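You operate a simulated robot arm through the tools that you are given. There is no shell and no other tool.

Carry out the task below with a simulated robot arm. There is one attempt and no reset: what you move stays moved.

TASK
Free the hoist stop, switch on and raise the basket to the blue band.
Fine: travel knob at slow before it moves.

Only the result counts: the job must be done as asked and must still hold three seconds after the hand-in. Knocking over, shifting, dropping, spilling or breaking anything else fails it.

THE ROBOT
A 7-joint arm with a two-finger parallel gripper, fixed in place. Base frame: the origin is at the foot of the arm, x ahead of it, y to its left, z up. Units: m, rad, N and s.
With the tool pointing down near the work surface it reaches from about 0.3 to 0.7 m from the base axis. Its first joint turns from -1.152 to 1.152 rad. Payload 1.57 kg.
Tool frame: the origin (TCP) lies between the finger pads and is the grasp point; the fingertips stand 0.03 m ahead of it; z points along the fingers, y is the line along which they close. Largest opening 0.11 m; finger width 0.024, thickness 0.012; the body of the gripper, 0.048 by 0.112 m, starts 0.078 m behind the TCP.
Orientation is that of the tool frame in the base frame, as [roll, pitch, yaw] about the fixed x, y, z axes, in that order (R = Rz(yaw) Ry(pitch) Rx(roll)). With the fingers straight down and closing along the base's y, the tool's x points along the base's -x, its y along +y and its z along -z.

THE INTERFACE
- The arm moves only by the tool nudge_tool. Its argument "increments" is a list that holds one entry, the list of rows, each a list of 7 numbers: the shift along the tool's x, y, z in m, then the turn, a rotation vector about the tool's x, y, z in rad, then the finger opening in m, from 0 to 0.11. In form: [[[dx, dy, dz, ax, ay, az, hand], ...]]. A call has 1 to 20 rows; each row shifts and turns the commanded pose from where the row before left it, along the tool's axes as they then stand. Each row takes 0.2 s and may step no farther than 0.05 m and 0.15 rad from the row before; otherwise, or with a gripper value out of range, the whole call is refused. A pose out of reach is approached as far as the arm can. The call stops where the force on the tool passes 60 N (or 10 N more than at its start, if that is more) or the arm is blocked; 0.2 s more then pass. The fingers move at their own pace (about 0.108 m/s each) and stop on an object; they squeeze with about 43 N. The grip force told is the motor's: it shows also when the fingers shut on nothing. Time passes only in rows, and 0.2 s behind the last, so rows that do not move let the fingers close. The reply holds the time, the measured pose of the TCP, the force on the tool along the base axes, the opening and the grip force, in the units named above and with some noise, with the torque about the TCP (base axes, N m) and any sound that the robot's microphone picked up, and new pictures: "pictures" is both (left out), scene, wrist or none.
- Cameras (640 x 400 px; columns grow to the right, rows downward): "scene" is fixed at [0.1682, -0.3926, 1.4196]; the picture's right is [0.76, -0.65, 0.00], its down [-0.27, -0.31, -0.91] and it looks along [0.59, 0.70, -0.41] (base axes); focal length 275 px, centre (320, 200). "wrist" rides on the gripper at [0.07, 0.016, -0.141] in the tool frame; the picture's right is [-0.23, 0.97, 0.00], its down [-0.86, -0.20, -0.48] and it looks along [-0.47, -0.11, 0.88] (tool axes); focal length 222 px, centre (320, 200). There is no depth. A picture from a camera that has moved, and an enlarged one, comes with that camera's place and axes in the base frame and with its lens.
- inspect(camera, box): a new picture of the part [left, top, right, bottom] of that camera's present view, enlarged. The clock stands still meanwhile.
- finish_job(): hands the job in; it is judged then, once.

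Nothing tells you positions but the pictures and the camera data. Unless the task says otherwise, let go and move clear before handing in.

The tools are called after ">>>" by a JSON object that holds its "fn" and its "kwargs". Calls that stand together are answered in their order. nudge_tool: Moves the arm, as the interface text tells. Its arguments: {"type":"object","properties":{"increments":{"type":"array","items":{"type":"array","items":{"type":"array","items":{"type":"number"}}}},"pictures":{"type":"string","enum":["both","scene","wrist","none"]}},"required":["increments"]} The other tools are called the same way: inspect (camera, box) takes an enlarged picture of a part of a camera's view; finish_job () hands the job in.

At the start:

```text
time: 0.0
tcp_pos: [0.2948, -0.0118, 1.3448]
tcp_rot: [3.141, 0.0, 3.14]
ft_force: [0.8, -0.3, -0.2]
torque: [0.01, 0.02, 0.0]
gripper_width: 0.1099
grasp_force: 0.2
```

scene: 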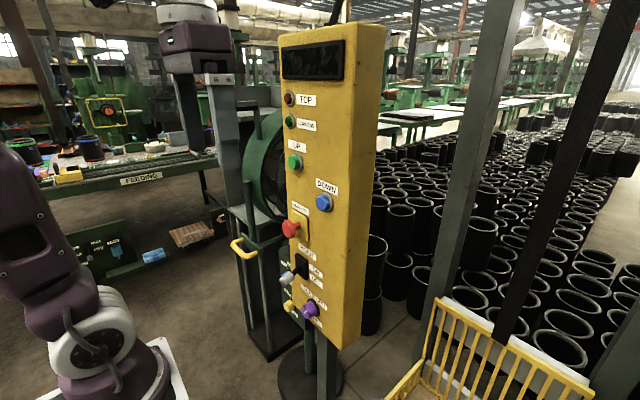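
wrist: 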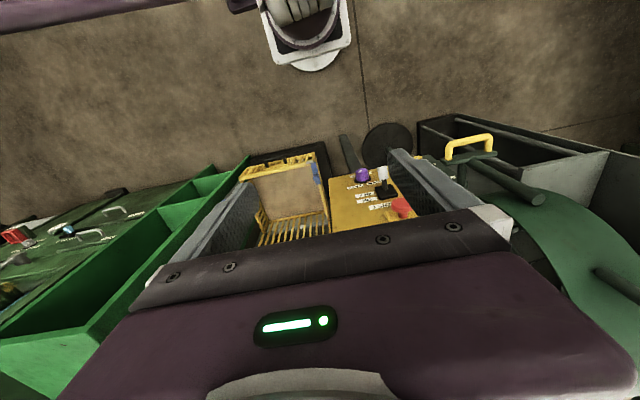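

I see a yellow pendant panel ahead of the arm with lamps, UP/DOWN buttons, a red stop, and selectors/knobs at the bottom, with the basket to its right. I'll look closer at the labels first.

>>> {"fn": "inspect", "kwargs": {"camera": "scene", "box": [260, 190, 380, 340]}}

>>> {"fn": "inspect", "kwargs": {"camera": "scene", "box": [260, 20, 400, 220]}}

>>> {"fn": "inspect", "kwargs": {"camera": "scene", "box": [380, 0, 640, 400]}}

>>> {"fn": "inspect", "kwargs": {"camera": "wrist", "box": [220, 120, 460, 270]}}

```text
2.67 times, centred on (320, 265) of scene
camera zoom: at [0.1682, -0.3926, 1.4196], right [0.76, -0.65, 0.0], down [-0.27, -0.31, -0.91], along [0.59, 0.7, -0.41], focal length 734 px, centre (320, 27)
```

zoom: 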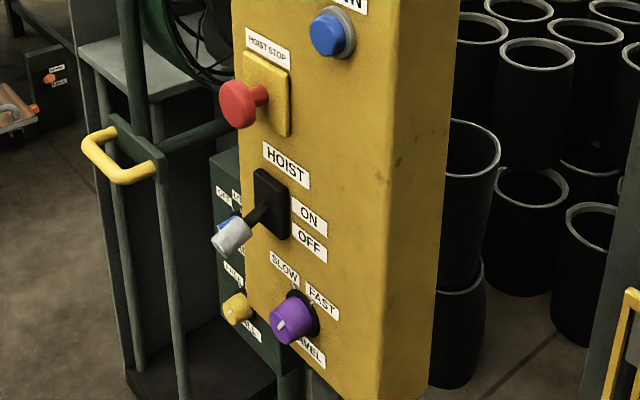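

```text
2.00 times, centred on (330, 120) of scene
camera zoom: at [0.1682, -0.3926, 1.4196], right [0.76, -0.65, 0.0], down [-0.27, -0.31, -0.91], along [0.59, 0.7, -0.41], focal length 550 px, centre (300, 360)
```

zoom: 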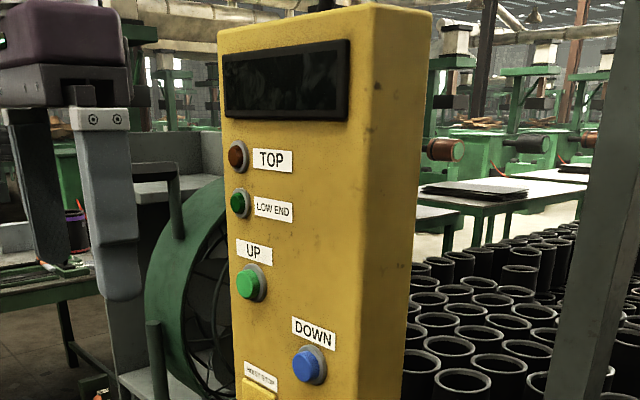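

```text
1.00 times, centred on (510, 200) of scene (not enlarged: the box is as wide or as high as the picture)
camera zoom: at [0.1682, -0.3926, 1.4196], right [0.76, -0.65, 0.0], down [-0.27, -0.31, -0.91], along [0.59, 0.7, -0.41], focal length 275 px, centre (130, 200)
```

zoom: 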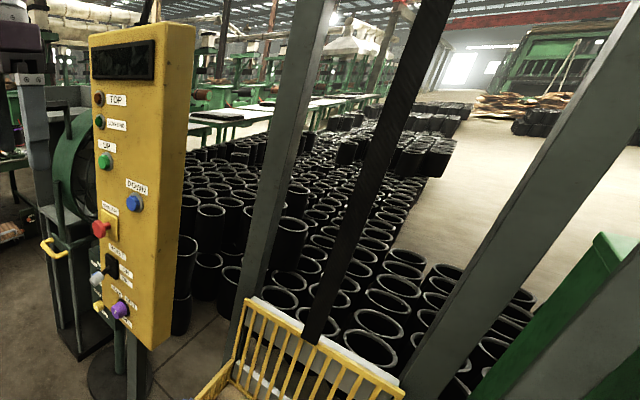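

```text
2.67 times, centred on (340, 195) of wrist
camera zoom: at [0.2257, 0.0047, 1.4856], right [0.23, 0.97, 0.0], down [0.86, -0.2, 0.48], along [0.47, -0.11, -0.88], focal length 592 px, centre (267, 213)
```

zoom: 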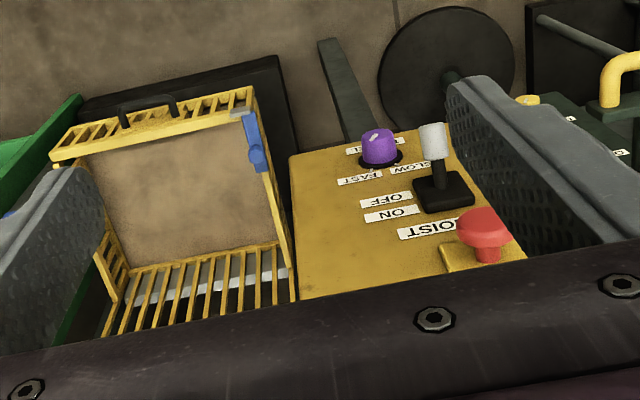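

The panel's face is vertical, faces the arm at about x≈0.54, and spans y≈-0.03 to 0.18. The stop is near (0.50, 0.12, 1.07), the knob near (0.51, 0.07, 0.84) and the hoist lever sits between them. I'll swing the tool from pointing down to pointing forward in steps, starting well clear of the panel.

>>> {"fn": "nudge_tool", "kwargs": {"increments": [[[0, 0, 0.01, 0, -0.15, 0, 0.11], [0, 0, 0.01, 0, -0.15, 0, 0.11], [0, 0, 0.01, 0, -0.15, 0, 0.11], [0, 0, 0.01, 0, -0.15, 0, 0.11], [0, 0, 0.01, 0, -0.15, 0, 0.11]]]}}

```text
time: 1.2
tcp_pos: [0.3082, -0.0121, 1.2979]
tcp_rot: [3.141, 0.751, -3.141]
ft_force: [-0.2, 0.1, -0.7]
torque: [-0.04, -0.02, -0.01]
gripper_width: 0.1101
grasp_force: 0.1
camera wrist: at [0.1625, 0.0034, 1.3531], right [0.17, 0.97, 0.15], down [0.3, -0.2, 0.93], along [0.94, -0.11, -0.32], focal length 222 px, centre (320, 200)
```

scene: 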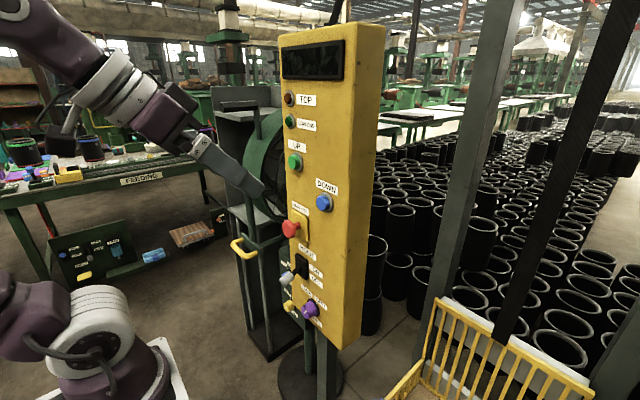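
wrist: 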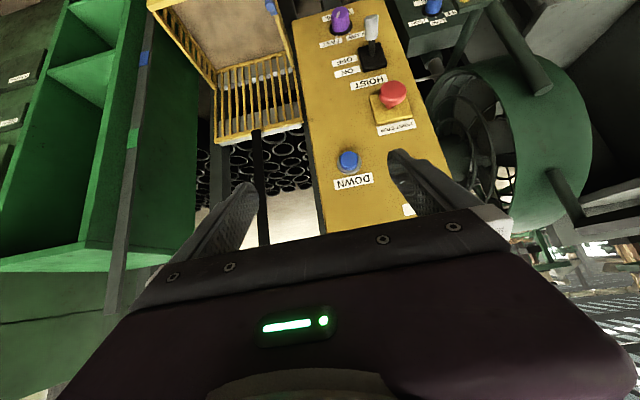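

The mast post on the basket's far side shows a blue and a green band. I'll enlarge these before going on.

>>> {"fn": "inspect", "kwargs": {"camera": "wrist", "box": [80, 0, 310, 150]}}

>>> {"fn": "inspect", "kwargs": {"camera": "wrist", "box": [290, 0, 520, 140]}}

>>> {"fn": "inspect", "kwargs": {"camera": "wrist", "box": [320, 60, 440, 140]}}

```text
2.67 times, centred on (195, 75) of wrist
camera zoom: at [0.1625, 0.0034, 1.3531], right [0.17, 0.97, 0.15], down [0.3, -0.2, 0.93], along [0.94, -0.11, -0.32], focal length 592 px, centre (653, 533)
```

zoom: 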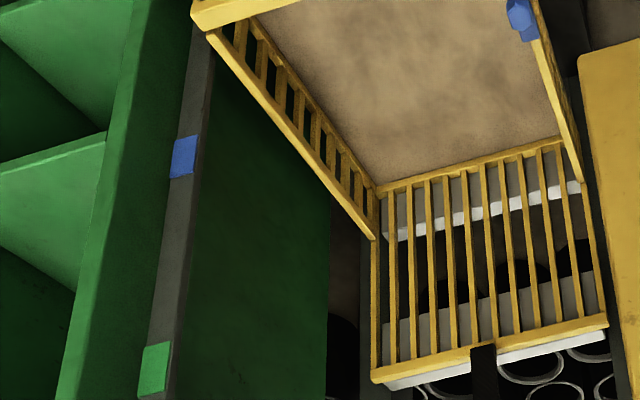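

```text
2.78 times, centred on (405, 70) of wrist
camera zoom: at [0.1625, 0.0034, 1.3531], right [0.17, 0.97, 0.15], down [0.3, -0.2, 0.93], along [0.94, -0.11, -0.32], focal length 618 px, centre (84, 562)
```

zoom: 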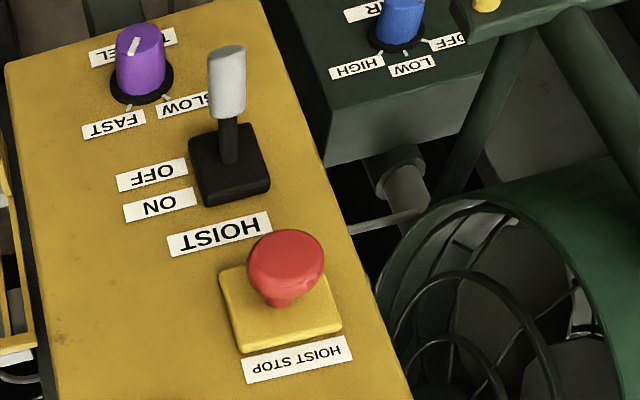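

```text
5.00 times, centred on (380, 100) of wrist
camera zoom: at [0.1625, 0.0034, 1.3531], right [0.17, 0.97, 0.15], down [0.3, -0.2, 0.93], along [0.94, -0.11, -0.32], focal length 1111 px, centre (20, 700)
```

zoom: 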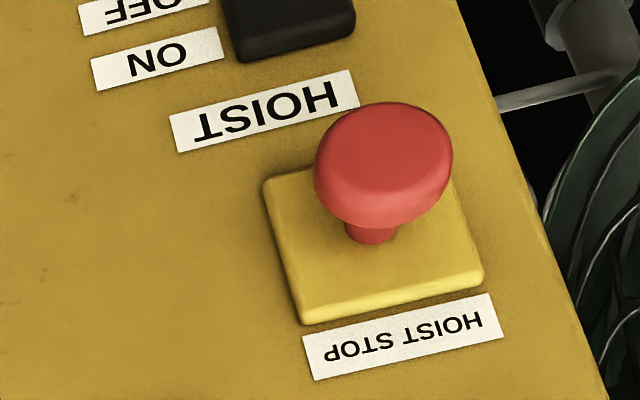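

The blue band lies below the green one on the post, with the basket lower still. I'll look at the mast from the scene camera's right edge to get the geometry.

>>> {"fn": "inspect", "kwargs": {"camera": "scene", "box": [630, 0, 640, 400]}}

>>> {"fn": "inspect", "kwargs": {"camera": "scene", "box": [400, 390, 640, 400]}}

>>> {"fn": "inspect", "kwargs": {"camera": "wrist", "box": [0, 0, 400, 10]}}

```text
1.00 times, centred on (635, 200) of scene (not enlarged: the box is as wide or as high as the picture)
camera zoom: at [0.1682, -0.3926, 1.4196], right [0.76, -0.65, 0.0], down [-0.27, -0.31, -0.91], along [0.59, 0.7, -0.41], focal length 275 px, centre (5, 200)
```

zoom: 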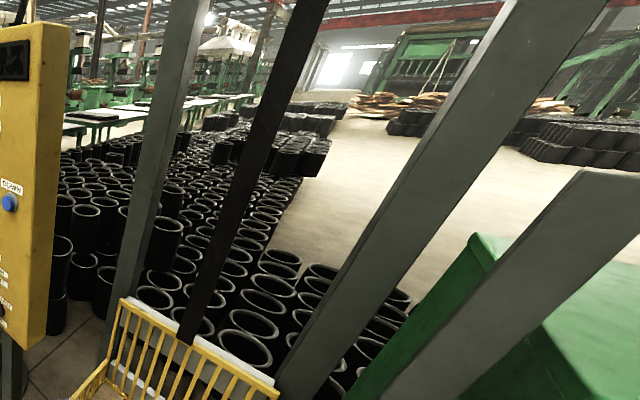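

```text
2.67 times, centred on (520, 395) of scene
camera zoom: at [0.1682, -0.3926, 1.4196], right [0.76, -0.65, 0.0], down [-0.27, -0.31, -0.91], along [0.59, 0.7, -0.41], focal length 734 px, centre (-213, -320)
```

zoom: 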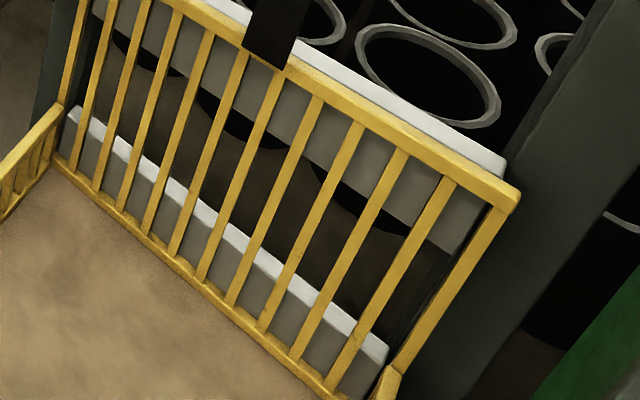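

```text
1.60 times, centred on (200, 5) of wrist
camera zoom: at [0.1625, 0.0034, 1.3531], right [0.17, 0.97, 0.15], down [0.3, -0.2, 0.93], along [0.94, -0.11, -0.32], focal length 355 px, centre (512, 512)
```

zoom: 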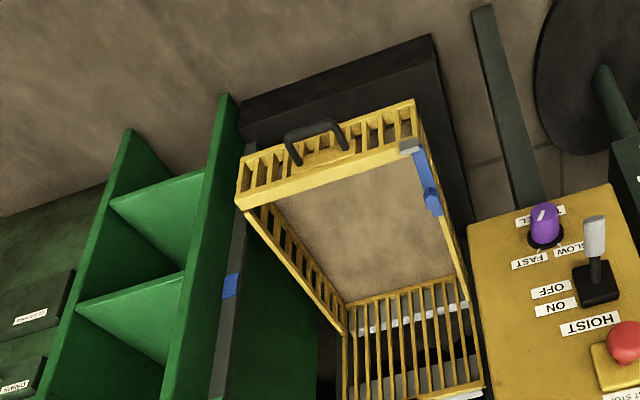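

The inspection can look past the frame edge, which helps. I'll zoom on the blue item on the basket rim and on the basket corner by the gauge post to find the reference pointer.

>>> {"fn": "inspect", "kwargs": {"camera": "wrist", "box": [225, 0, 315, 10]}}

>>> {"fn": "inspect", "kwargs": {"camera": "wrist", "box": [100, 0, 210, 50]}}

>>> {"fn": "inspect", "kwargs": {"camera": "wrist", "box": [70, 40, 230, 300]}}

>>> {"fn": "inspect", "kwargs": {"camera": "wrist", "box": [315, 0, 375, 35]}}

```text
7.11 times, centred on (270, 5) of wrist
camera zoom: at [0.1625, 0.0034, 1.3531], right [0.17, 0.97, 0.15], down [0.3, -0.2, 0.93], along [0.94, -0.11, -0.32], focal length 1580 px, centre (676, 1587)
```

zoom: 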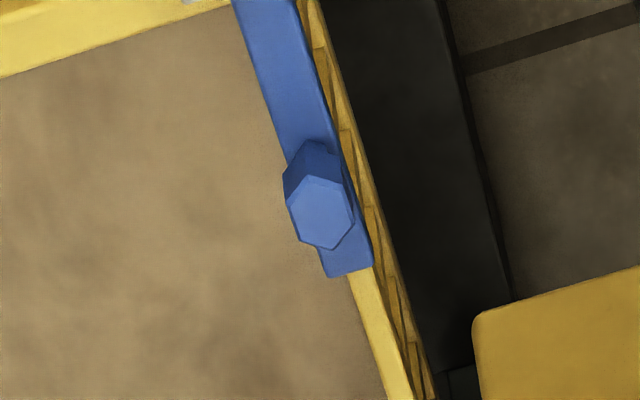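

```text
5.82 times, centred on (155, 25) of wrist
camera zoom: at [0.1625, 0.0034, 1.3531], right [0.17, 0.97, 0.15], down [0.3, -0.2, 0.93], along [0.94, -0.11, -0.32], focal length 1292 px, centre (1280, 1218)
```

zoom: 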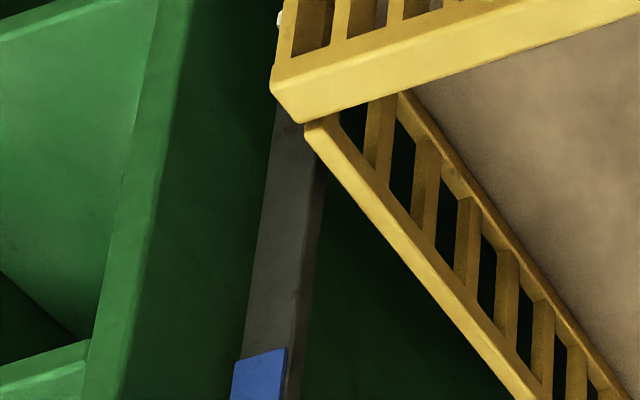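

```text
1.54 times, centred on (150, 170) of wrist
camera zoom: at [0.1625, 0.0034, 1.3531], right [0.17, 0.97, 0.15], down [0.3, -0.2, 0.93], along [0.94, -0.11, -0.32], focal length 342 px, centre (582, 246)
```

zoom: 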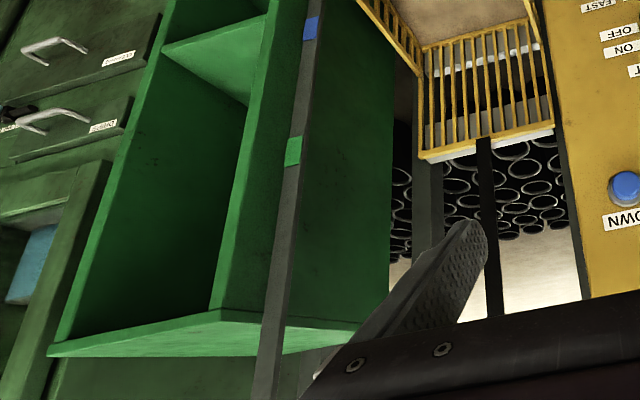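

```text
10.67 times, centred on (345, 18) of wrist
camera zoom: at [0.1625, 0.0034, 1.3531], right [0.17, 0.97, 0.15], down [0.3, -0.2, 0.93], along [0.94, -0.11, -0.32], focal length 2369 px, centre (53, 2147)
```

zoom: 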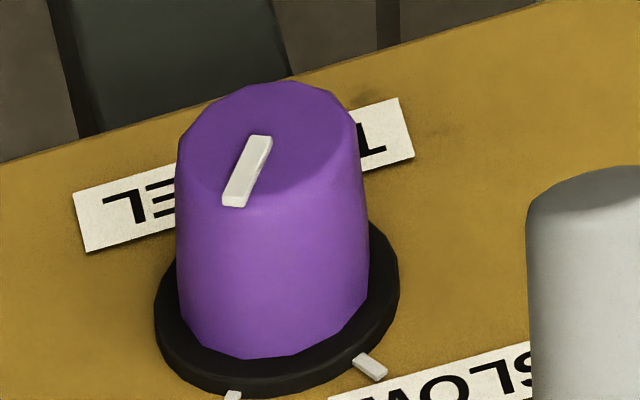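

The travel knob's pointer is toward FAST, and the lever points down at OFF. A white piece near the basket's corner by the gauge post may be the pointer. I'll finish rotating the tool to horizontal and lower it toward the stop's height, keeping back from the panel.

>>> {"fn": "nudge_tool", "kwargs": {"increments": [[[0.01, 0, 0, 0, -0.15, 0, 0.11], [0.02, 0, 0, 0, -0.15, 0, 0.11], [0.02, 0, 0, 0, -0.15, 0, 0.11], [0.02, 0, 0, 0, -0.15, 0, 0.11], [0.02, 0, 0, 0, -0.15, 0, 0.11], [0.02, 0, 0, 0, -0.07, 0, 0.11]]]}}

```text
time: 2.6
tcp_pos: [0.2449, 0.0434, 1.2549]
tcp_rot: [3.04, 1.428, 3.042]
ft_force: [0.2, -0.1, -0.3]
torque: [-0.01, -0.01, -0.01]
gripper_width: 0.1099
grasp_force: 0.0
out of reach, approached as far as the arm can: row 4, 5, 6
camera wrist: at [0.0951, 0.0594, 1.205], right [0.03, 0.97, 0.24], down [-0.35, -0.21, 0.91], along [0.94, -0.11, 0.34], focal length 222 px, centre (320, 200)
```

scene: 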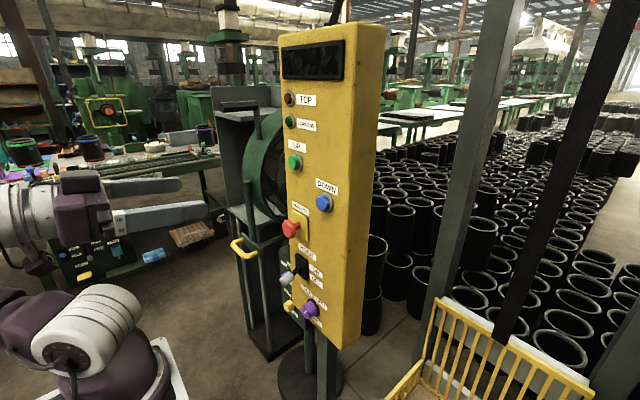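
wrist: 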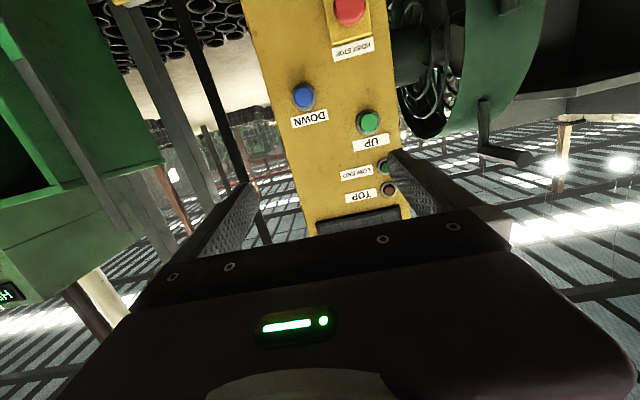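

That close in, the arm couldn't reach a level pose. I'll move forward along the tool axis to get back into reach, still well short of the panel at x≈0.54.

>>> {"fn": "nudge_tool", "kwargs": {"increments": [[[0, 0, 0.03, 0, 0, 0, 0.11], [0, 0, 0.03, 0, 0, 0, 0.11], [0, 0, 0.03, 0, 0, 0, 0.11], [0, 0, 0, 0, 0, 0, 0.11]]]}}

```text
time: 3.6
tcp_pos: [0.3214, 0.0676, 1.268]
tcp_rot: [3.011, 1.46, 3.007]
ft_force: [-0.3, -0.2, 0.1]
torque: [0.03, 0.01, 0.03]
gripper_width: 0.1102
grasp_force: 0.0
out of reach, approached as far as the arm can: row 1, 2
camera wrist: at [0.1731, 0.0853, 1.2152], right [0.03, 0.97, 0.24], down [-0.38, -0.21, 0.9], along [0.92, -0.12, 0.36], focal length 222 px, centre (320, 200)
```

scene: 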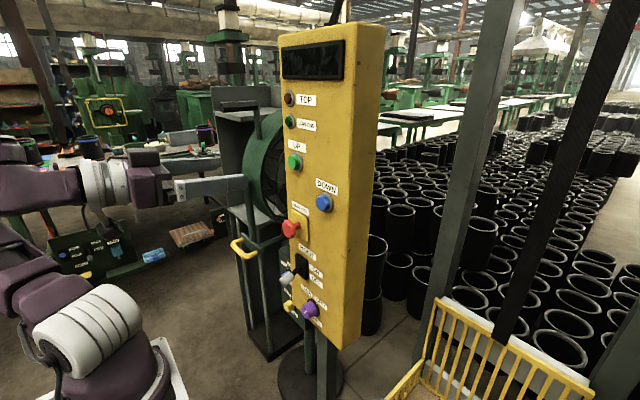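
wrist: 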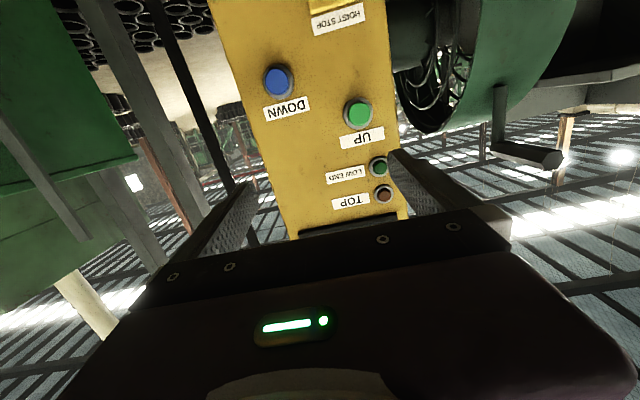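

The tool is now nearly level, about 6° nose-down. I'll level it and descend to the stop's height at (0.36, 0.12, 1.07), still in front of the head.

>>> {"fn": "nudge_tool", "kwargs": {"increments": [[[0, 0, 0.01, 0, -0.11, 0, 0.11], [0.04, 0.011, 0.005, 0, 0, 0, 0.11], [0.04, 0.011, 0.005, 0, 0, 0, 0.11], [0.04, 0.011, 0.005, 0, 0, 0, 0.11], [0.04, 0.011, 0.005, 0, 0, 0, 0.11], [0.04, 0.011, 0.005, 0, 0, 0, 0.11]]]}}

```text
time: 5.0
tcp_pos: [0.3516, 0.1897, 1.17]
tcp_rot: [1.698, 1.555, 1.692]
ft_force: [0.7, 0.7, 0.4]
torque: [-0.03, -0.04, -0.03]
gripper_width: 0.1098
grasp_force: 0.0
out of reach, approached as far as the arm can: row 1, 2, 3, 4, 5, 6
camera wrist: at [0.2113, 0.2086, 1.0985], right [0.01, 0.97, 0.24], down [-0.48, -0.21, 0.85], along [0.88, -0.12, 0.46], focal length 222 px, centre (320, 200)
```

scene: 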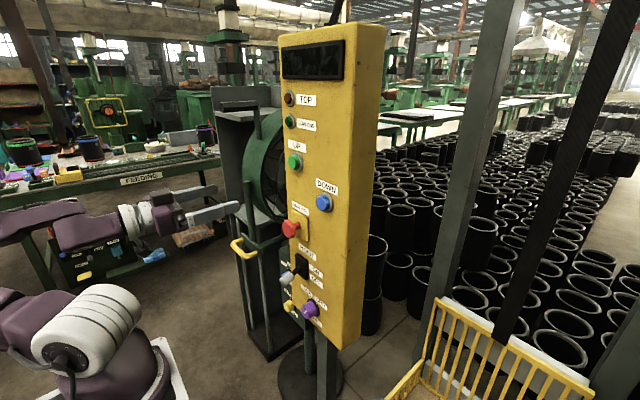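
wrist: 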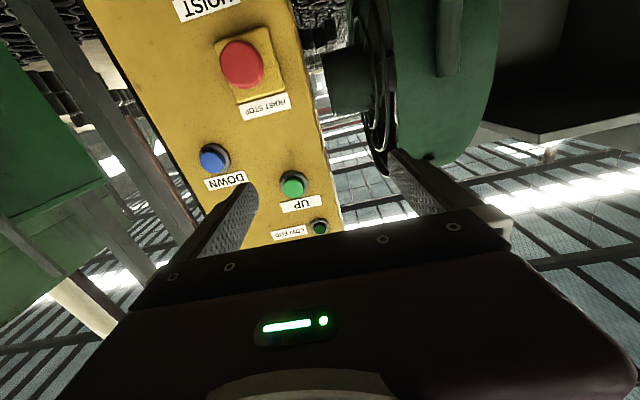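

The folded arm limits how close in I can work, and the tool drifted left. I'll move forward a bit to x≈0.41, back to y≈0.12, then go down.

>>> {"fn": "nudge_tool", "kwargs": {"increments": [[[0, -0.02, 0.03, 0, 0, 0, 0.11], [0, -0.025, 0.03, 0, 0, 0, 0.11], [0, -0.022, 0, 0, 0, 0, 0.11], [0.03, 0, 0, 0, 0, 0, 0.11], [0.03, 0, 0, 0, 0, 0, 0.11], [0, 0, 0, 0, 0, 0, 0.11]]]}}

```text
time: 6.4
tcp_pos: [0.4326, 0.1928, 1.157]
tcp_rot: [1.685, 1.557, 1.683]
ft_force: [-0.8, -0.1, -0.5]
torque: [-0.01, 0.02, 0.04]
gripper_width: 0.1098
grasp_force: 0.0
out of reach, approached as far as the arm can: row 1, 2, 3, 4, 5
camera wrist: at [0.2923, 0.2109, 1.0857], right [0.0, 0.97, 0.24], down [-0.48, -0.21, 0.85], along [0.88, -0.12, 0.46], focal length 222 px, centre (320, 200)
```

scene: 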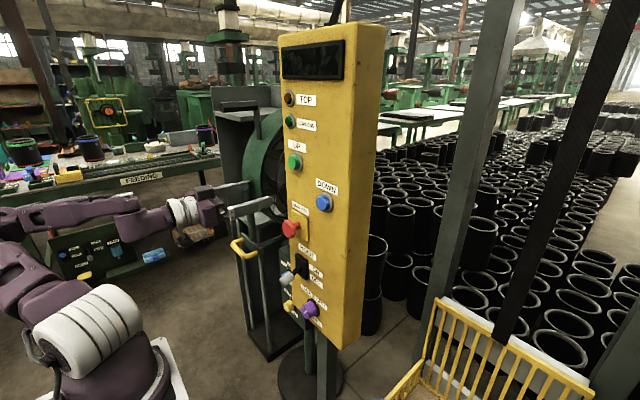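
wrist: 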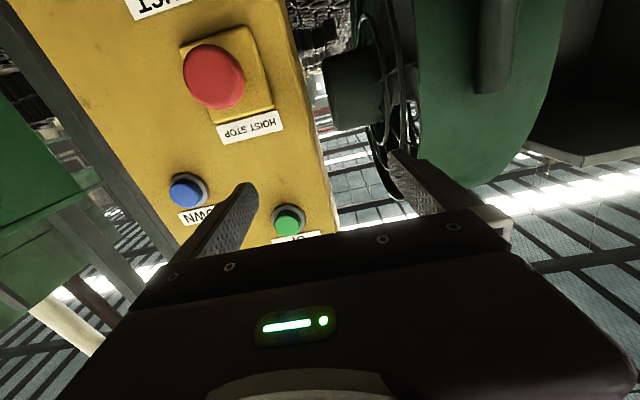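

The arm isn't following sideways moves well, so it is likely near a joint limit. I'll test small single-axis moves to see how it responds.

>>> {"fn": "nudge_tool", "kwargs": {"increments": [[[0, -0.02, 0, 0, 0, 0, 0.11], [0, -0.02, 0, 0, 0, 0, 0.11], [0, 0, 0, 0, 0, 0, 0.11]]], "pictures": "scene"}}

```text
time: 7.2
tcp_pos: [0.433, 0.1824, 1.1709]
tcp_rot: [1.684, 1.557, 1.682]
ft_force: [-0.3, -0.8, 0.1]
torque: [0.02, 0.0, 0.02]
gripper_width: 0.1101
grasp_force: 0.1
out of reach, approached as far as the arm can: row 1, 2
```

scene: 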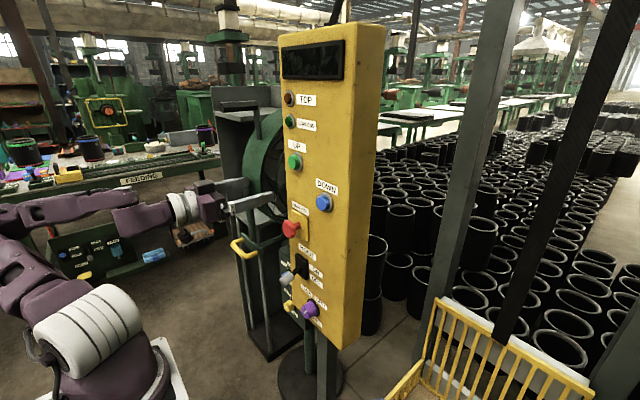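

The response suggests a joint at its limit. I'll look at the arm's posture and base to work out which configuration it's in.

>>> {"fn": "inspect", "kwargs": {"camera": "scene", "box": [0, 390, 400, 400]}}

>>> {"fn": "inspect", "kwargs": {"camera": "scene", "box": [0, 140, 10, 400]}}

```text
1.60 times, centred on (200, 395) of scene
camera zoom: at [0.1681, -0.3926, 1.4196], right [0.76, -0.65, 0.0], down [-0.27, -0.31, -0.91], along [0.59, 0.7, -0.41], focal length 440 px, centre (512, -112)
```

zoom: 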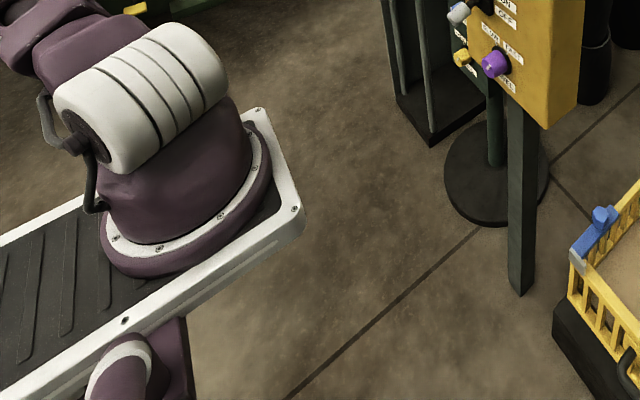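

```text
1.54 times, centred on (5, 270) of scene
camera zoom: at [0.1681, -0.3926, 1.4196], right [0.76, -0.65, 0.0], down [-0.27, -0.31, -0.91], along [0.59, 0.7, -0.41], focal length 424 px, centre (805, 92)
```

zoom: 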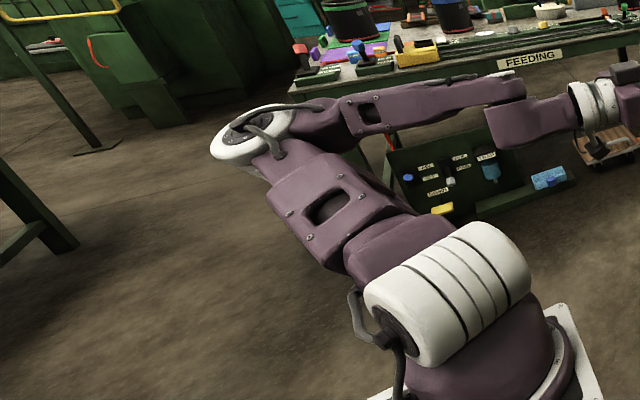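

The arm is folded sideways with its base joint likely at its limit. It can't hold a level tool this close to its base. I'll back off upward while pitching the tool down again, so it returns to the elbow-up posture.

>>> {"fn": "nudge_tool", "kwargs": {"increments": [[[-0.03, -0.01, -0.01, 0, 0.15, 0, 0.11], [-0.03, -0.02, -0.015, 0, 0.15, 0, 0.11], [-0.03, -0.02, -0.015, 0, 0.15, 0, 0.11], [-0.03, -0.02, -0.02, 0, 0.15, 0, 0.11], [-0.02, -0.02, -0.02, 0, 0.15, 0, 0.11], [0, 0, 0, 0, 0, 0, 0.11]]]}}

```text
time: 8.6
tcp_pos: [0.3973, 0.0899, 1.3293]
tcp_rot: [3.122, 0.82, 3.123]
ft_force: [0.5, 0.4, 0.1]
torque: [0.0, -0.02, -0.01]
gripper_width: 0.11
grasp_force: 0.1
camera wrist: at [0.2463, 0.1075, 1.3742], right [0.16, 0.97, 0.18], down [0.23, -0.21, 0.95], along [0.96, -0.11, -0.26], focal length 222 px, centre (320, 200)
```

scene: 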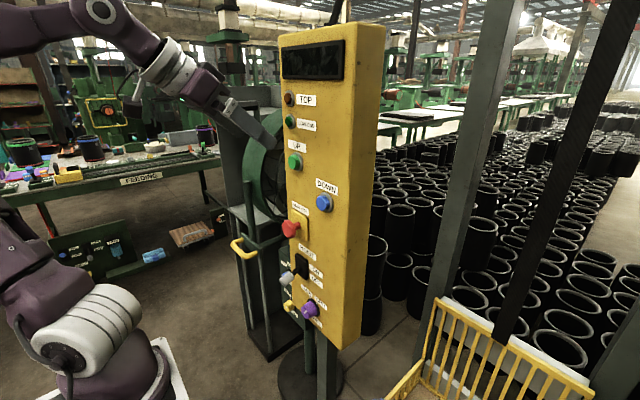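
wrist: 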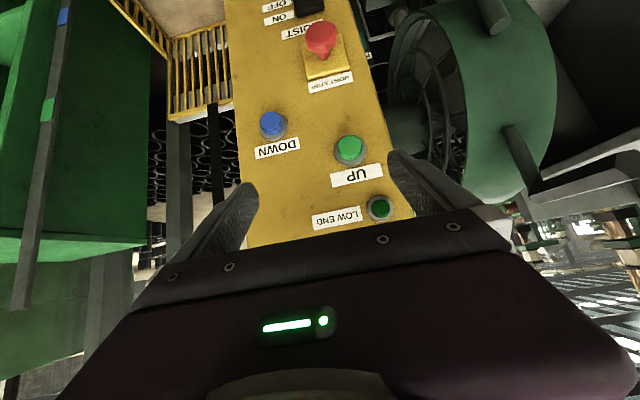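

That worked: the arm is elbow-up again at (0.40, 0.09, 1.33), with the tool pitched about 43° below level. The triangulated panel face is x≈0.538 and the stop head is near (0.50, 0.122, 1.067). I'll descend with this pitch to just in front of the stop.

>>> {"fn": "nudge_tool", "kwargs": {"increments": [[[0.0267, 0.0064, 0.0358, 0, 0, 0, 0.11], [0.0267, 0.0064, 0.0358, 0, 0, 0, 0.11], [0.0267, 0.0064, 0.0358, 0, 0, 0, 0.11], [0.0267, 0.0064, 0.0358, 0, 0, 0, 0.11], [0.0267, 0.0064, 0.0358, 0, 0, 0, 0.11], [0, 0, 0, 0, 0, 0, 0.11]]]}}

```text
time: 10.0
tcp_pos: [0.4377, 0.1224, 1.1139]
tcp_rot: [3.128, 0.827, 3.126]
ft_force: [0.5, 0.6, -0.2]
torque: [0.03, -0.01, -0.01]
gripper_width: 0.1098
grasp_force: 0.0
out of reach, approached as far as the arm can: row 5
camera wrist: at [0.286, 0.1412, 1.157], right [0.16, 0.97, 0.18], down [0.23, -0.21, 0.95], along [0.96, -0.11, -0.25], focal length 222 px, centre (320, 200)
```

scene: 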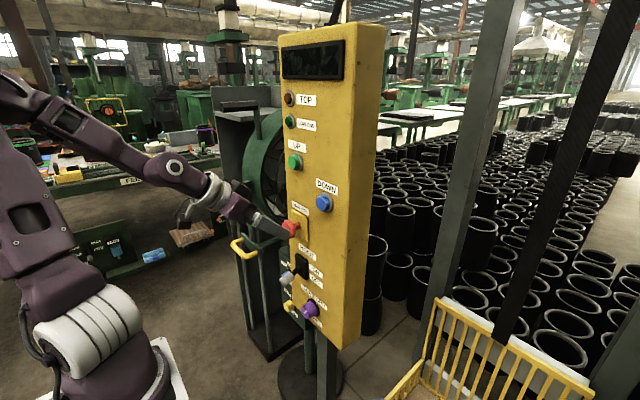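
wrist: 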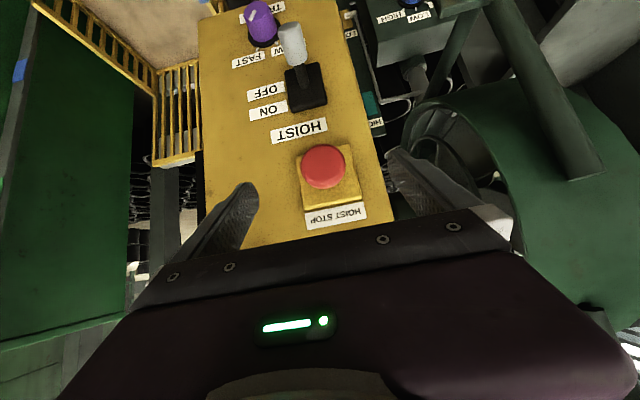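

I'm just in front of the stop. I'll look closely at its head for markings such as twist arrows or a pull hint.

>>> {"fn": "inspect", "kwargs": {"camera": "wrist", "box": [285, 130, 375, 230]}}

>>> {"fn": "inspect", "kwargs": {"camera": "scene", "box": [265, 205, 325, 260]}}

>>> {"fn": "inspect", "kwargs": {"camera": "wrist", "box": [225, 0, 345, 130]}}

```text
4.00 times, centred on (330, 180) of wrist
camera zoom: at [0.286, 0.1412, 1.157], right [0.16, 0.97, 0.18], down [0.23, -0.21, 0.95], along [0.96, -0.11, -0.25], focal length 888 px, centre (280, 280)
```

zoom: 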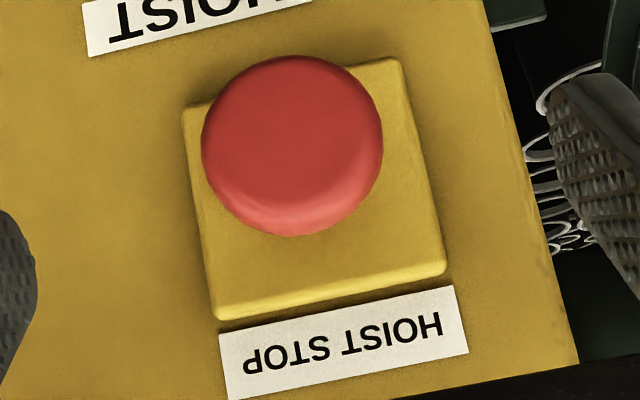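

```text
7.27 times, centred on (295, 232) of scene
camera zoom: at [0.1682, -0.3926, 1.4196], right [0.76, -0.65, 0.0], down [-0.27, -0.31, -0.91], along [0.59, 0.7, -0.41], focal length 2002 px, centre (502, -36)
```

zoom: 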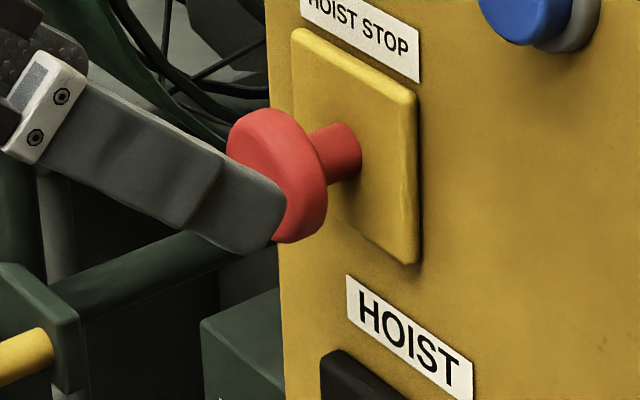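

```text
3.08 times, centred on (285, 65) of wrist
camera zoom: at [0.286, 0.1412, 1.157], right [0.16, 0.97, 0.18], down [0.23, -0.21, 0.95], along [0.96, -0.11, -0.25], focal length 684 px, centre (428, 615)
```

zoom: 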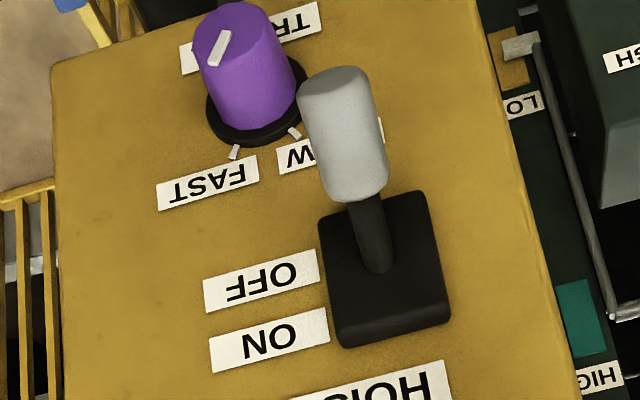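

The mushroom head is a plain disc about 46 mm wide, centred near (0.498, 0.122, 1.068), and the plate behind it is at x≈0.528. I'll advance along the tool axis so the open fingers straddle the head.

>>> {"fn": "nudge_tool", "kwargs": {"increments": [[[0, 0, 0.022, 0, 0, 0, 0.11], [0, 0, 0.022, 0, 0, 0, 0.11], [0, 0, 0.02, 0, 0, 0, 0.11], [0, 0, 0, 0, 0, 0, 0.11]]]}}

```text
time: 11.0
tcp_pos: [0.4369, 0.1244, 1.1101]
tcp_rot: [3.12, 0.82, 3.125]
ft_force: [0.2, -0.5, 0.6]
torque: [0.0, -0.02, 0.01]
gripper_width: 0.1101
grasp_force: 0.1
out of reach, approached as far as the arm can: row 1, 2, 3
camera wrist: at [0.2869, 0.1406, 1.155], right [0.16, 0.97, 0.18], down [0.23, -0.21, 0.95], along [0.96, -0.11, -0.26], focal length 222 px, centre (320, 200)
```

scene: 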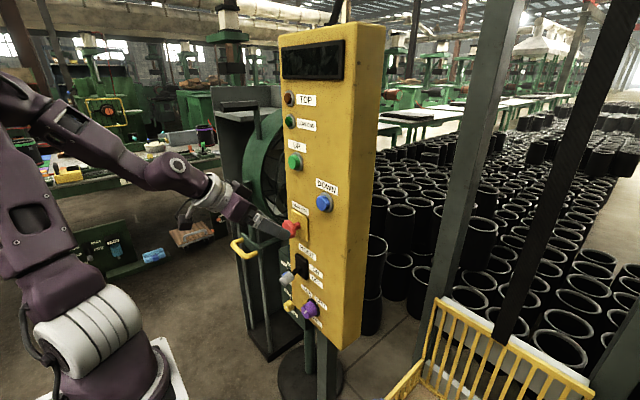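
wrist: 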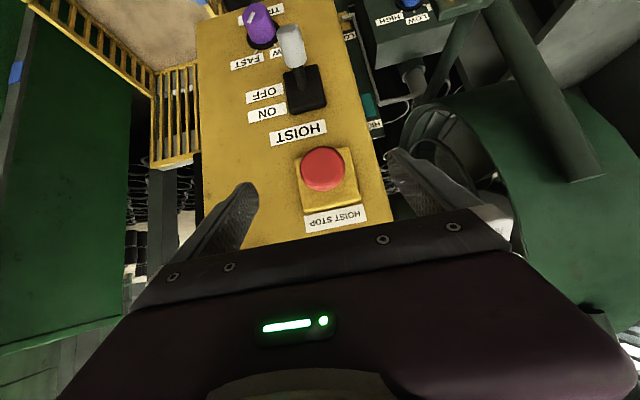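

Moving further forward at this pitch is reported out of reach, so I need to find which limit binds. I'll back off slightly and test single directions in free space.

>>> {"fn": "nudge_tool", "kwargs": {"increments": [[[0, 0, -0.02, 0, 0, 0, 0.11], [0, 0, -0.02, 0, 0, 0, 0.11]]], "pictures": "none"}}

>>> {"fn": "nudge_tool", "kwargs": {"increments": [[[0, 0, 0, 0, 0.15, 0, 0.11], [0, 0, 0, 0, 0.1, 0, 0.11]]], "pictures": "none"}}

```text
time: 11.6
tcp_pos: [0.4076, 0.1242, 1.1382]
tcp_rot: [3.117, 0.82, 3.121]
ft_force: [0.5, 0.8, 0.2]
torque: [-0.01, 0.03, -0.02]
gripper_width: 0.11
grasp_force: 0.2
```

```text
time: 12.2
tcp_pos: [0.4081, 0.1241, 1.1363]
tcp_rot: [3.124, 0.571, 3.13]
ft_force: [-0.1, 0.5, -0.4]
torque: [0.03, 0.03, 0.01]
gripper_width: 0.11
grasp_force: 0.0
```

>>> {"fn": "nudge_tool", "kwargs": {"increments": [[[-0.0337, 0, 0.0216, 0, 0, 0, 0.11]]], "pictures": "none"}}

>>> {"fn": "nudge_tool", "kwargs": {"increments": [[[0.0216, 0, 0.0337, 0, 0, 0, 0.11]]], "pictures": "none"}}

```text
time: 12.6
tcp_pos: [0.4485, 0.1247, 1.1366]
tcp_rot: [3.122, 0.571, 3.131]
ft_force: [-0.1, 0.1, 0.2]
torque: [0.01, 0.01, 0.0]
gripper_width: 0.1099
grasp_force: 0.1
```

```text
time: 13.0
tcp_pos: [0.4461, 0.1177, 1.1058]
tcp_rot: [3.139, 0.554, 3.121]
ft_force: [1.6, 0.6, 0.6]
torque: [-0.05, 0.03, 0.0]
gripper_width: 0.1099
grasp_force: 0.1
out of reach, approached as far as the arm can: row 1
```

>>> {"fn": "inspect", "kwargs": {"camera": "scene", "box": [0, 0, 10, 400]}}

>>> {"fn": "inspect", "kwargs": {"camera": "scene", "box": [0, 100, 320, 300]}}

```text
1.00 times, centred on (5, 200) of scene (not enlarged: the box is as wide or as high as the picture)
camera zoom: at [0.1682, -0.3926, 1.4195], right [0.76, -0.65, 0.0], down [-0.27, -0.31, -0.91], along [0.59, 0.7, -0.41], focal length 275 px, centre (635, 200)
```

zoom: 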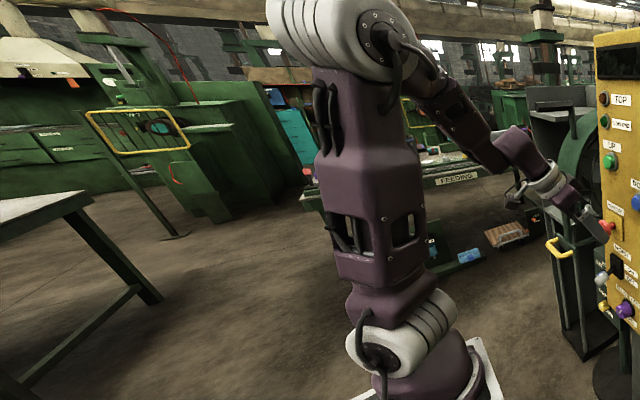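

```text
2.00 times, centred on (160, 200) of scene
camera zoom: at [0.1682, -0.3926, 1.4195], right [0.76, -0.65, 0.0], down [-0.27, -0.31, -0.91], along [0.59, 0.7, -0.41], focal length 550 px, centre (640, 200)
```

zoom: 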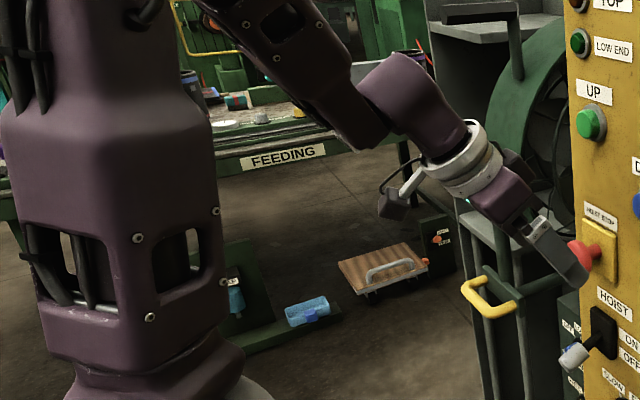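

>>> {"fn": "nudge_tool", "kwargs": {"increments": [[[0.0054, 0, 0.0084, 0, 0, 0, 0.11]]], "pictures": "none"}}

>>> {"fn": "nudge_tool", "kwargs": {"increments": [[[-0.0084, 0, 0.0054, 0, 0, 0, 0.11]]], "pictures": "none"}}

>>> {"fn": "nudge_tool", "kwargs": {"increments": [[[0, 0, 0, 0, 0.1, 0, 0.11]]], "pictures": "none"}}

```text
time: 13.4
tcp_pos: [0.4485, 0.1255, 1.0859]
tcp_rot: [3.123, 0.572, 3.132]
ft_force: [-0.1, 0.0, -0.1]
torque: [0.04, 0.01, 0.02]
gripper_width: 0.1098
grasp_force: 0.1
```

```text
time: 13.8
tcp_pos: [0.4569, 0.1253, 1.0869]
tcp_rot: [3.126, 0.571, 3.132]
ft_force: [-0.1, 0.4, -0.1]
torque: [-0.01, 0.02, 0.0]
gripper_width: 0.1099
grasp_force: 0.0
```

```text
time: 14.2
tcp_pos: [0.4583, 0.1238, 1.0865]
tcp_rot: [3.124, 0.471, 3.131]
ft_force: [-0.7, 0.2, -0.3]
torque: [0.01, 0.01, -0.03]
gripper_width: 0.11
grasp_force: 0.1
```

The arm now accepts lower poses, at (0.458, 0.124, 1.087), so that flag may have been a brief reconfiguration. I'll check its current posture.

>>> {"fn": "inspect", "kwargs": {"camera": "scene", "box": [0, 0, 10, 400]}}

>>> {"fn": "inspect", "kwargs": {"camera": "wrist", "box": [0, 0, 640, 400]}}

```text
1.00 times, centred on (5, 200) of scene (not enlarged: the box is as wide or as high as the picture)
camera zoom: at [0.1681, -0.3926, 1.4196], right [0.76, -0.65, 0.0], down [-0.27, -0.31, -0.91], along [0.59, 0.7, -0.41], focal length 275 px, centre (635, 200)
```

zoom: 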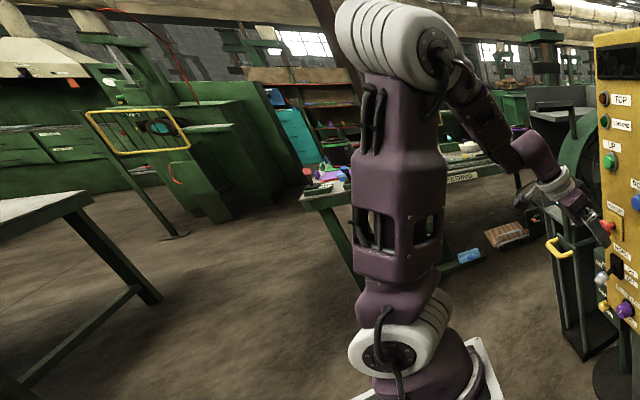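

```text
1.00 times, centred on (320, 200) of wrist (not enlarged: the box is as wide or as high as the picture)
camera zoom: at [0.332, 0.1398, 1.1806], right [0.2, 0.97, 0.12], down [0.55, -0.21, 0.81], along [0.81, -0.1, -0.57], focal length 222 px, centre (320, 200)
```

zoom: 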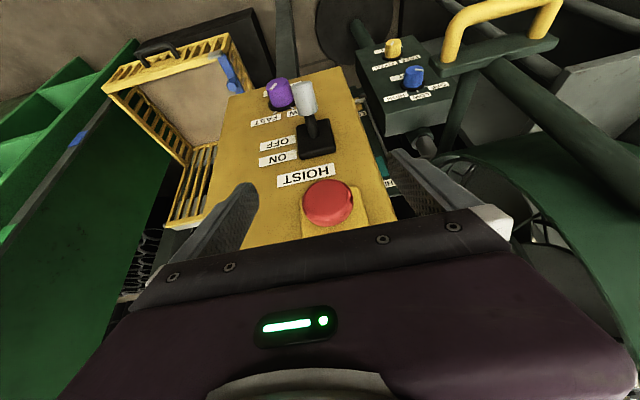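

>>> {"fn": "nudge_tool", "kwargs": {"increments": [[[0, 0, 0, 0, -0.08, 0, 0.11], [0, 0, 0, 0, -0.08, 0, 0.11], [0, 0, 0, 0, -0.08, 0, 0.11], [0, 0, 0, 0, -0.08, 0, 0.11]]], "pictures": "none"}}

>>> {"fn": "nudge_tool", "kwargs": {"increments": [[[0, 0, 0, 0, -0.08, 0, 0.11], [0, 0, 0, 0, -0.08, 0, 0.11], [0, 0, 0, 0, -0.08, 0, 0.11]]], "pictures": "both"}}

```text
time: 15.2
tcp_pos: [0.4641, 0.1271, 1.0786]
tcp_rot: [3.128, 0.705, 3.129]
ft_force: [-0.9, -0.1, 0.1]
torque: [0.03, 0.03, 0.01]
gripper_width: 0.1099
grasp_force: 0.1
out of reach, approached as far as the arm can: row 3, 4
```

```text
time: 16.0
tcp_pos: [0.4922, 0.1408, 1.0955]
tcp_rot: [3.126, 0.943, 3.125]
ft_force: [0.0, 0.7, 0.1]
torque: [0.0, 0.0, 0.01]
gripper_width: 0.1099
grasp_force: 0.1
out of reach, approached as far as the arm can: row 2, 3
camera wrist: at [0.3366, 0.1565, 1.122], right [0.14, 0.97, 0.19], down [0.11, -0.21, 0.97], along [0.98, -0.11, -0.14], focal length 222 px, centre (320, 200)
```

scene: 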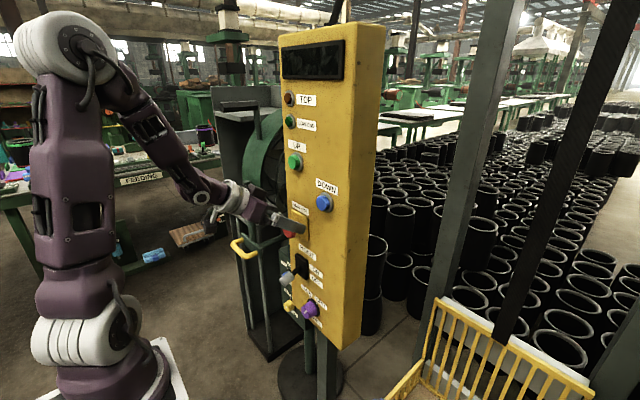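
wrist: 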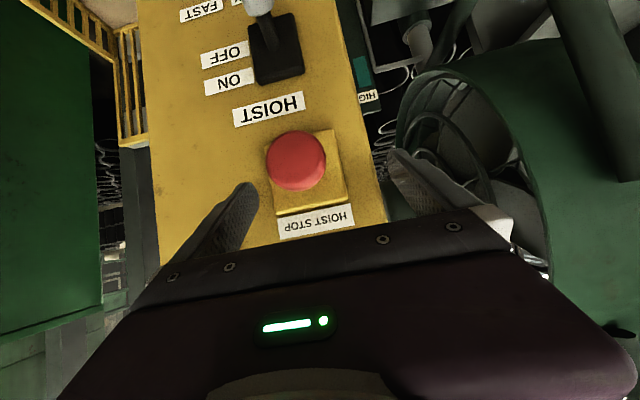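

The tool is now straddling the stop region at (0.492, 0.141, 1.096), pitched about 36° below level. I'll nudge in small steps to centre on the head at about (0.489, 0.122, 1.069).

>>> {"fn": "nudge_tool", "kwargs": {"increments": [[[0.006, -0.005, 0.003, 0, 0, 0, 0.11], [0.006, -0.005, 0.003, 0, 0, 0, 0.11], [0.006, -0.005, 0.003, 0, 0, 0, 0.11], [0.006, -0.004, 0.003, 0, 0, 0, 0.11]]], "pictures": "wrist"}}

```text
time: 17.0
tcp_pos: [0.5049, 0.1311, 1.0788]
tcp_rot: [3.126, 0.942, 3.125]
ft_force: [-0.1, -0.3, 0.3]
torque: [0.02, 0.0, 0.0]
gripper_width: 0.1099
grasp_force: 0.1
out of reach, approached as far as the arm can: row 1, 2, 3, 4
camera wrist: at [0.3502, 0.1464, 1.1049], right [0.14, 0.97, 0.19], down [0.11, -0.21, 0.97], along [0.98, -0.11, -0.14], focal length 222 px, centre (320, 200)
```

wrist: 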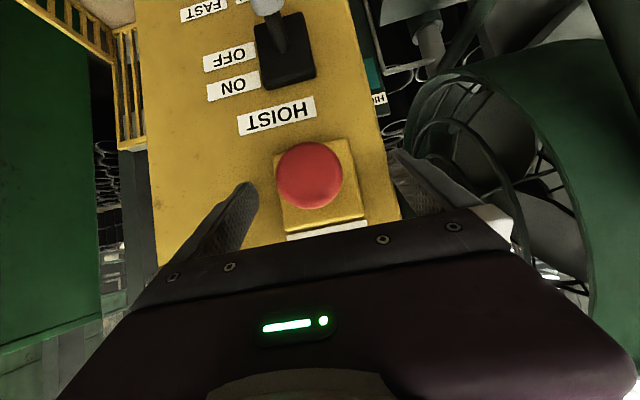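

At this pitch the arm's fold limit pushes the tool toward the panel. Rolling the approach so that the wrist swings out to the left (+y) should give more room and leave twist range both ways. I'll back up, steepen slightly, then rotate the tool about the panel normal.

>>> {"fn": "nudge_tool", "kwargs": {"increments": [[[-0.012, 0, -0.02, 0, 0.1, 0, 0.11], [-0.01, 0, -0.02, 0, 0.1, 0, 0.11], [-0.005, 0, -0.025, 0, 0, 0, 0.11], [0, 0, -0.02, 0, 0, 0, 0.11], [0, 0, 0, 0, 0, 0, 0.11]]], "pictures": "wrist"}}

```text
time: 18.2
tcp_pos: [0.4587, 0.1292, 1.1566]
tcp_rot: [3.13, 0.745, 3.13]
ft_force: [0.1, 0.8, -0.3]
torque: [-0.02, -0.03, 0.01]
gripper_width: 0.1101
grasp_force: 0.1
camera wrist: at [0.3134, 0.1452, 1.2125], right [0.17, 0.97, 0.16], down [0.3, -0.21, 0.93], along [0.94, -0.11, -0.33], focal length 222 px, centre (320, 200)
```

wrist: 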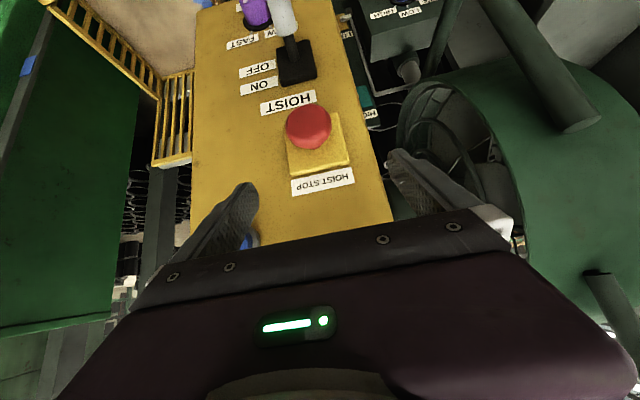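

>>> {"fn": "nudge_tool", "kwargs": {"increments": [[[0, 0, 0, 0.1103, 0, -0.1017, 0.11], [0, 0, 0, 0.1103, 0, -0.1017, 0.11], [0, 0, 0, 0.1103, 0, -0.1017, 0.11], [0, 0, 0, 0.1103, 0, -0.1017, 0.11], [0, 0, 0, 0.1103, 0, -0.1017, 0.11], [0, 0, 0, 0, 0, 0, 0.11]]]}}

```text
time: 19.6
tcp_pos: [0.4608, 0.1282, 1.1555]
tcp_rot: [-2.246, 0.524, -2.586]
ft_force: [0.4, 0.1, 0.5]
torque: [-0.02, 0.03, -0.05]
gripper_width: 0.1098
grasp_force: 0.1
camera wrist: at [0.3138, 0.1795, 1.1865], right [0.17, 0.82, -0.54], down [0.31, 0.48, 0.82], along [0.94, -0.31, -0.17], focal length 222 px, centre (320, 200)
```

scene: 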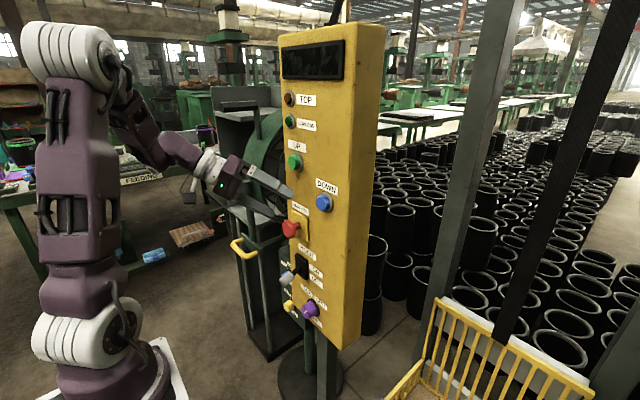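
wrist: 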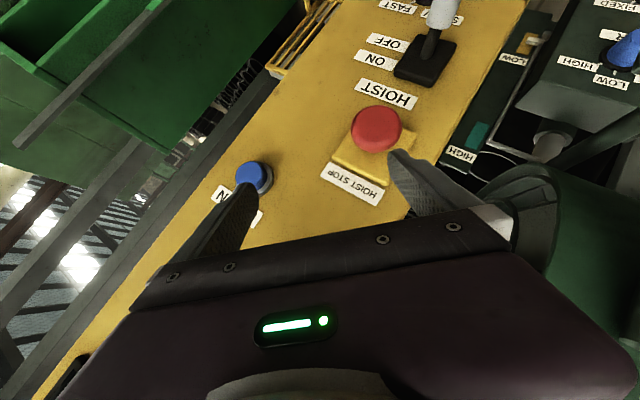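

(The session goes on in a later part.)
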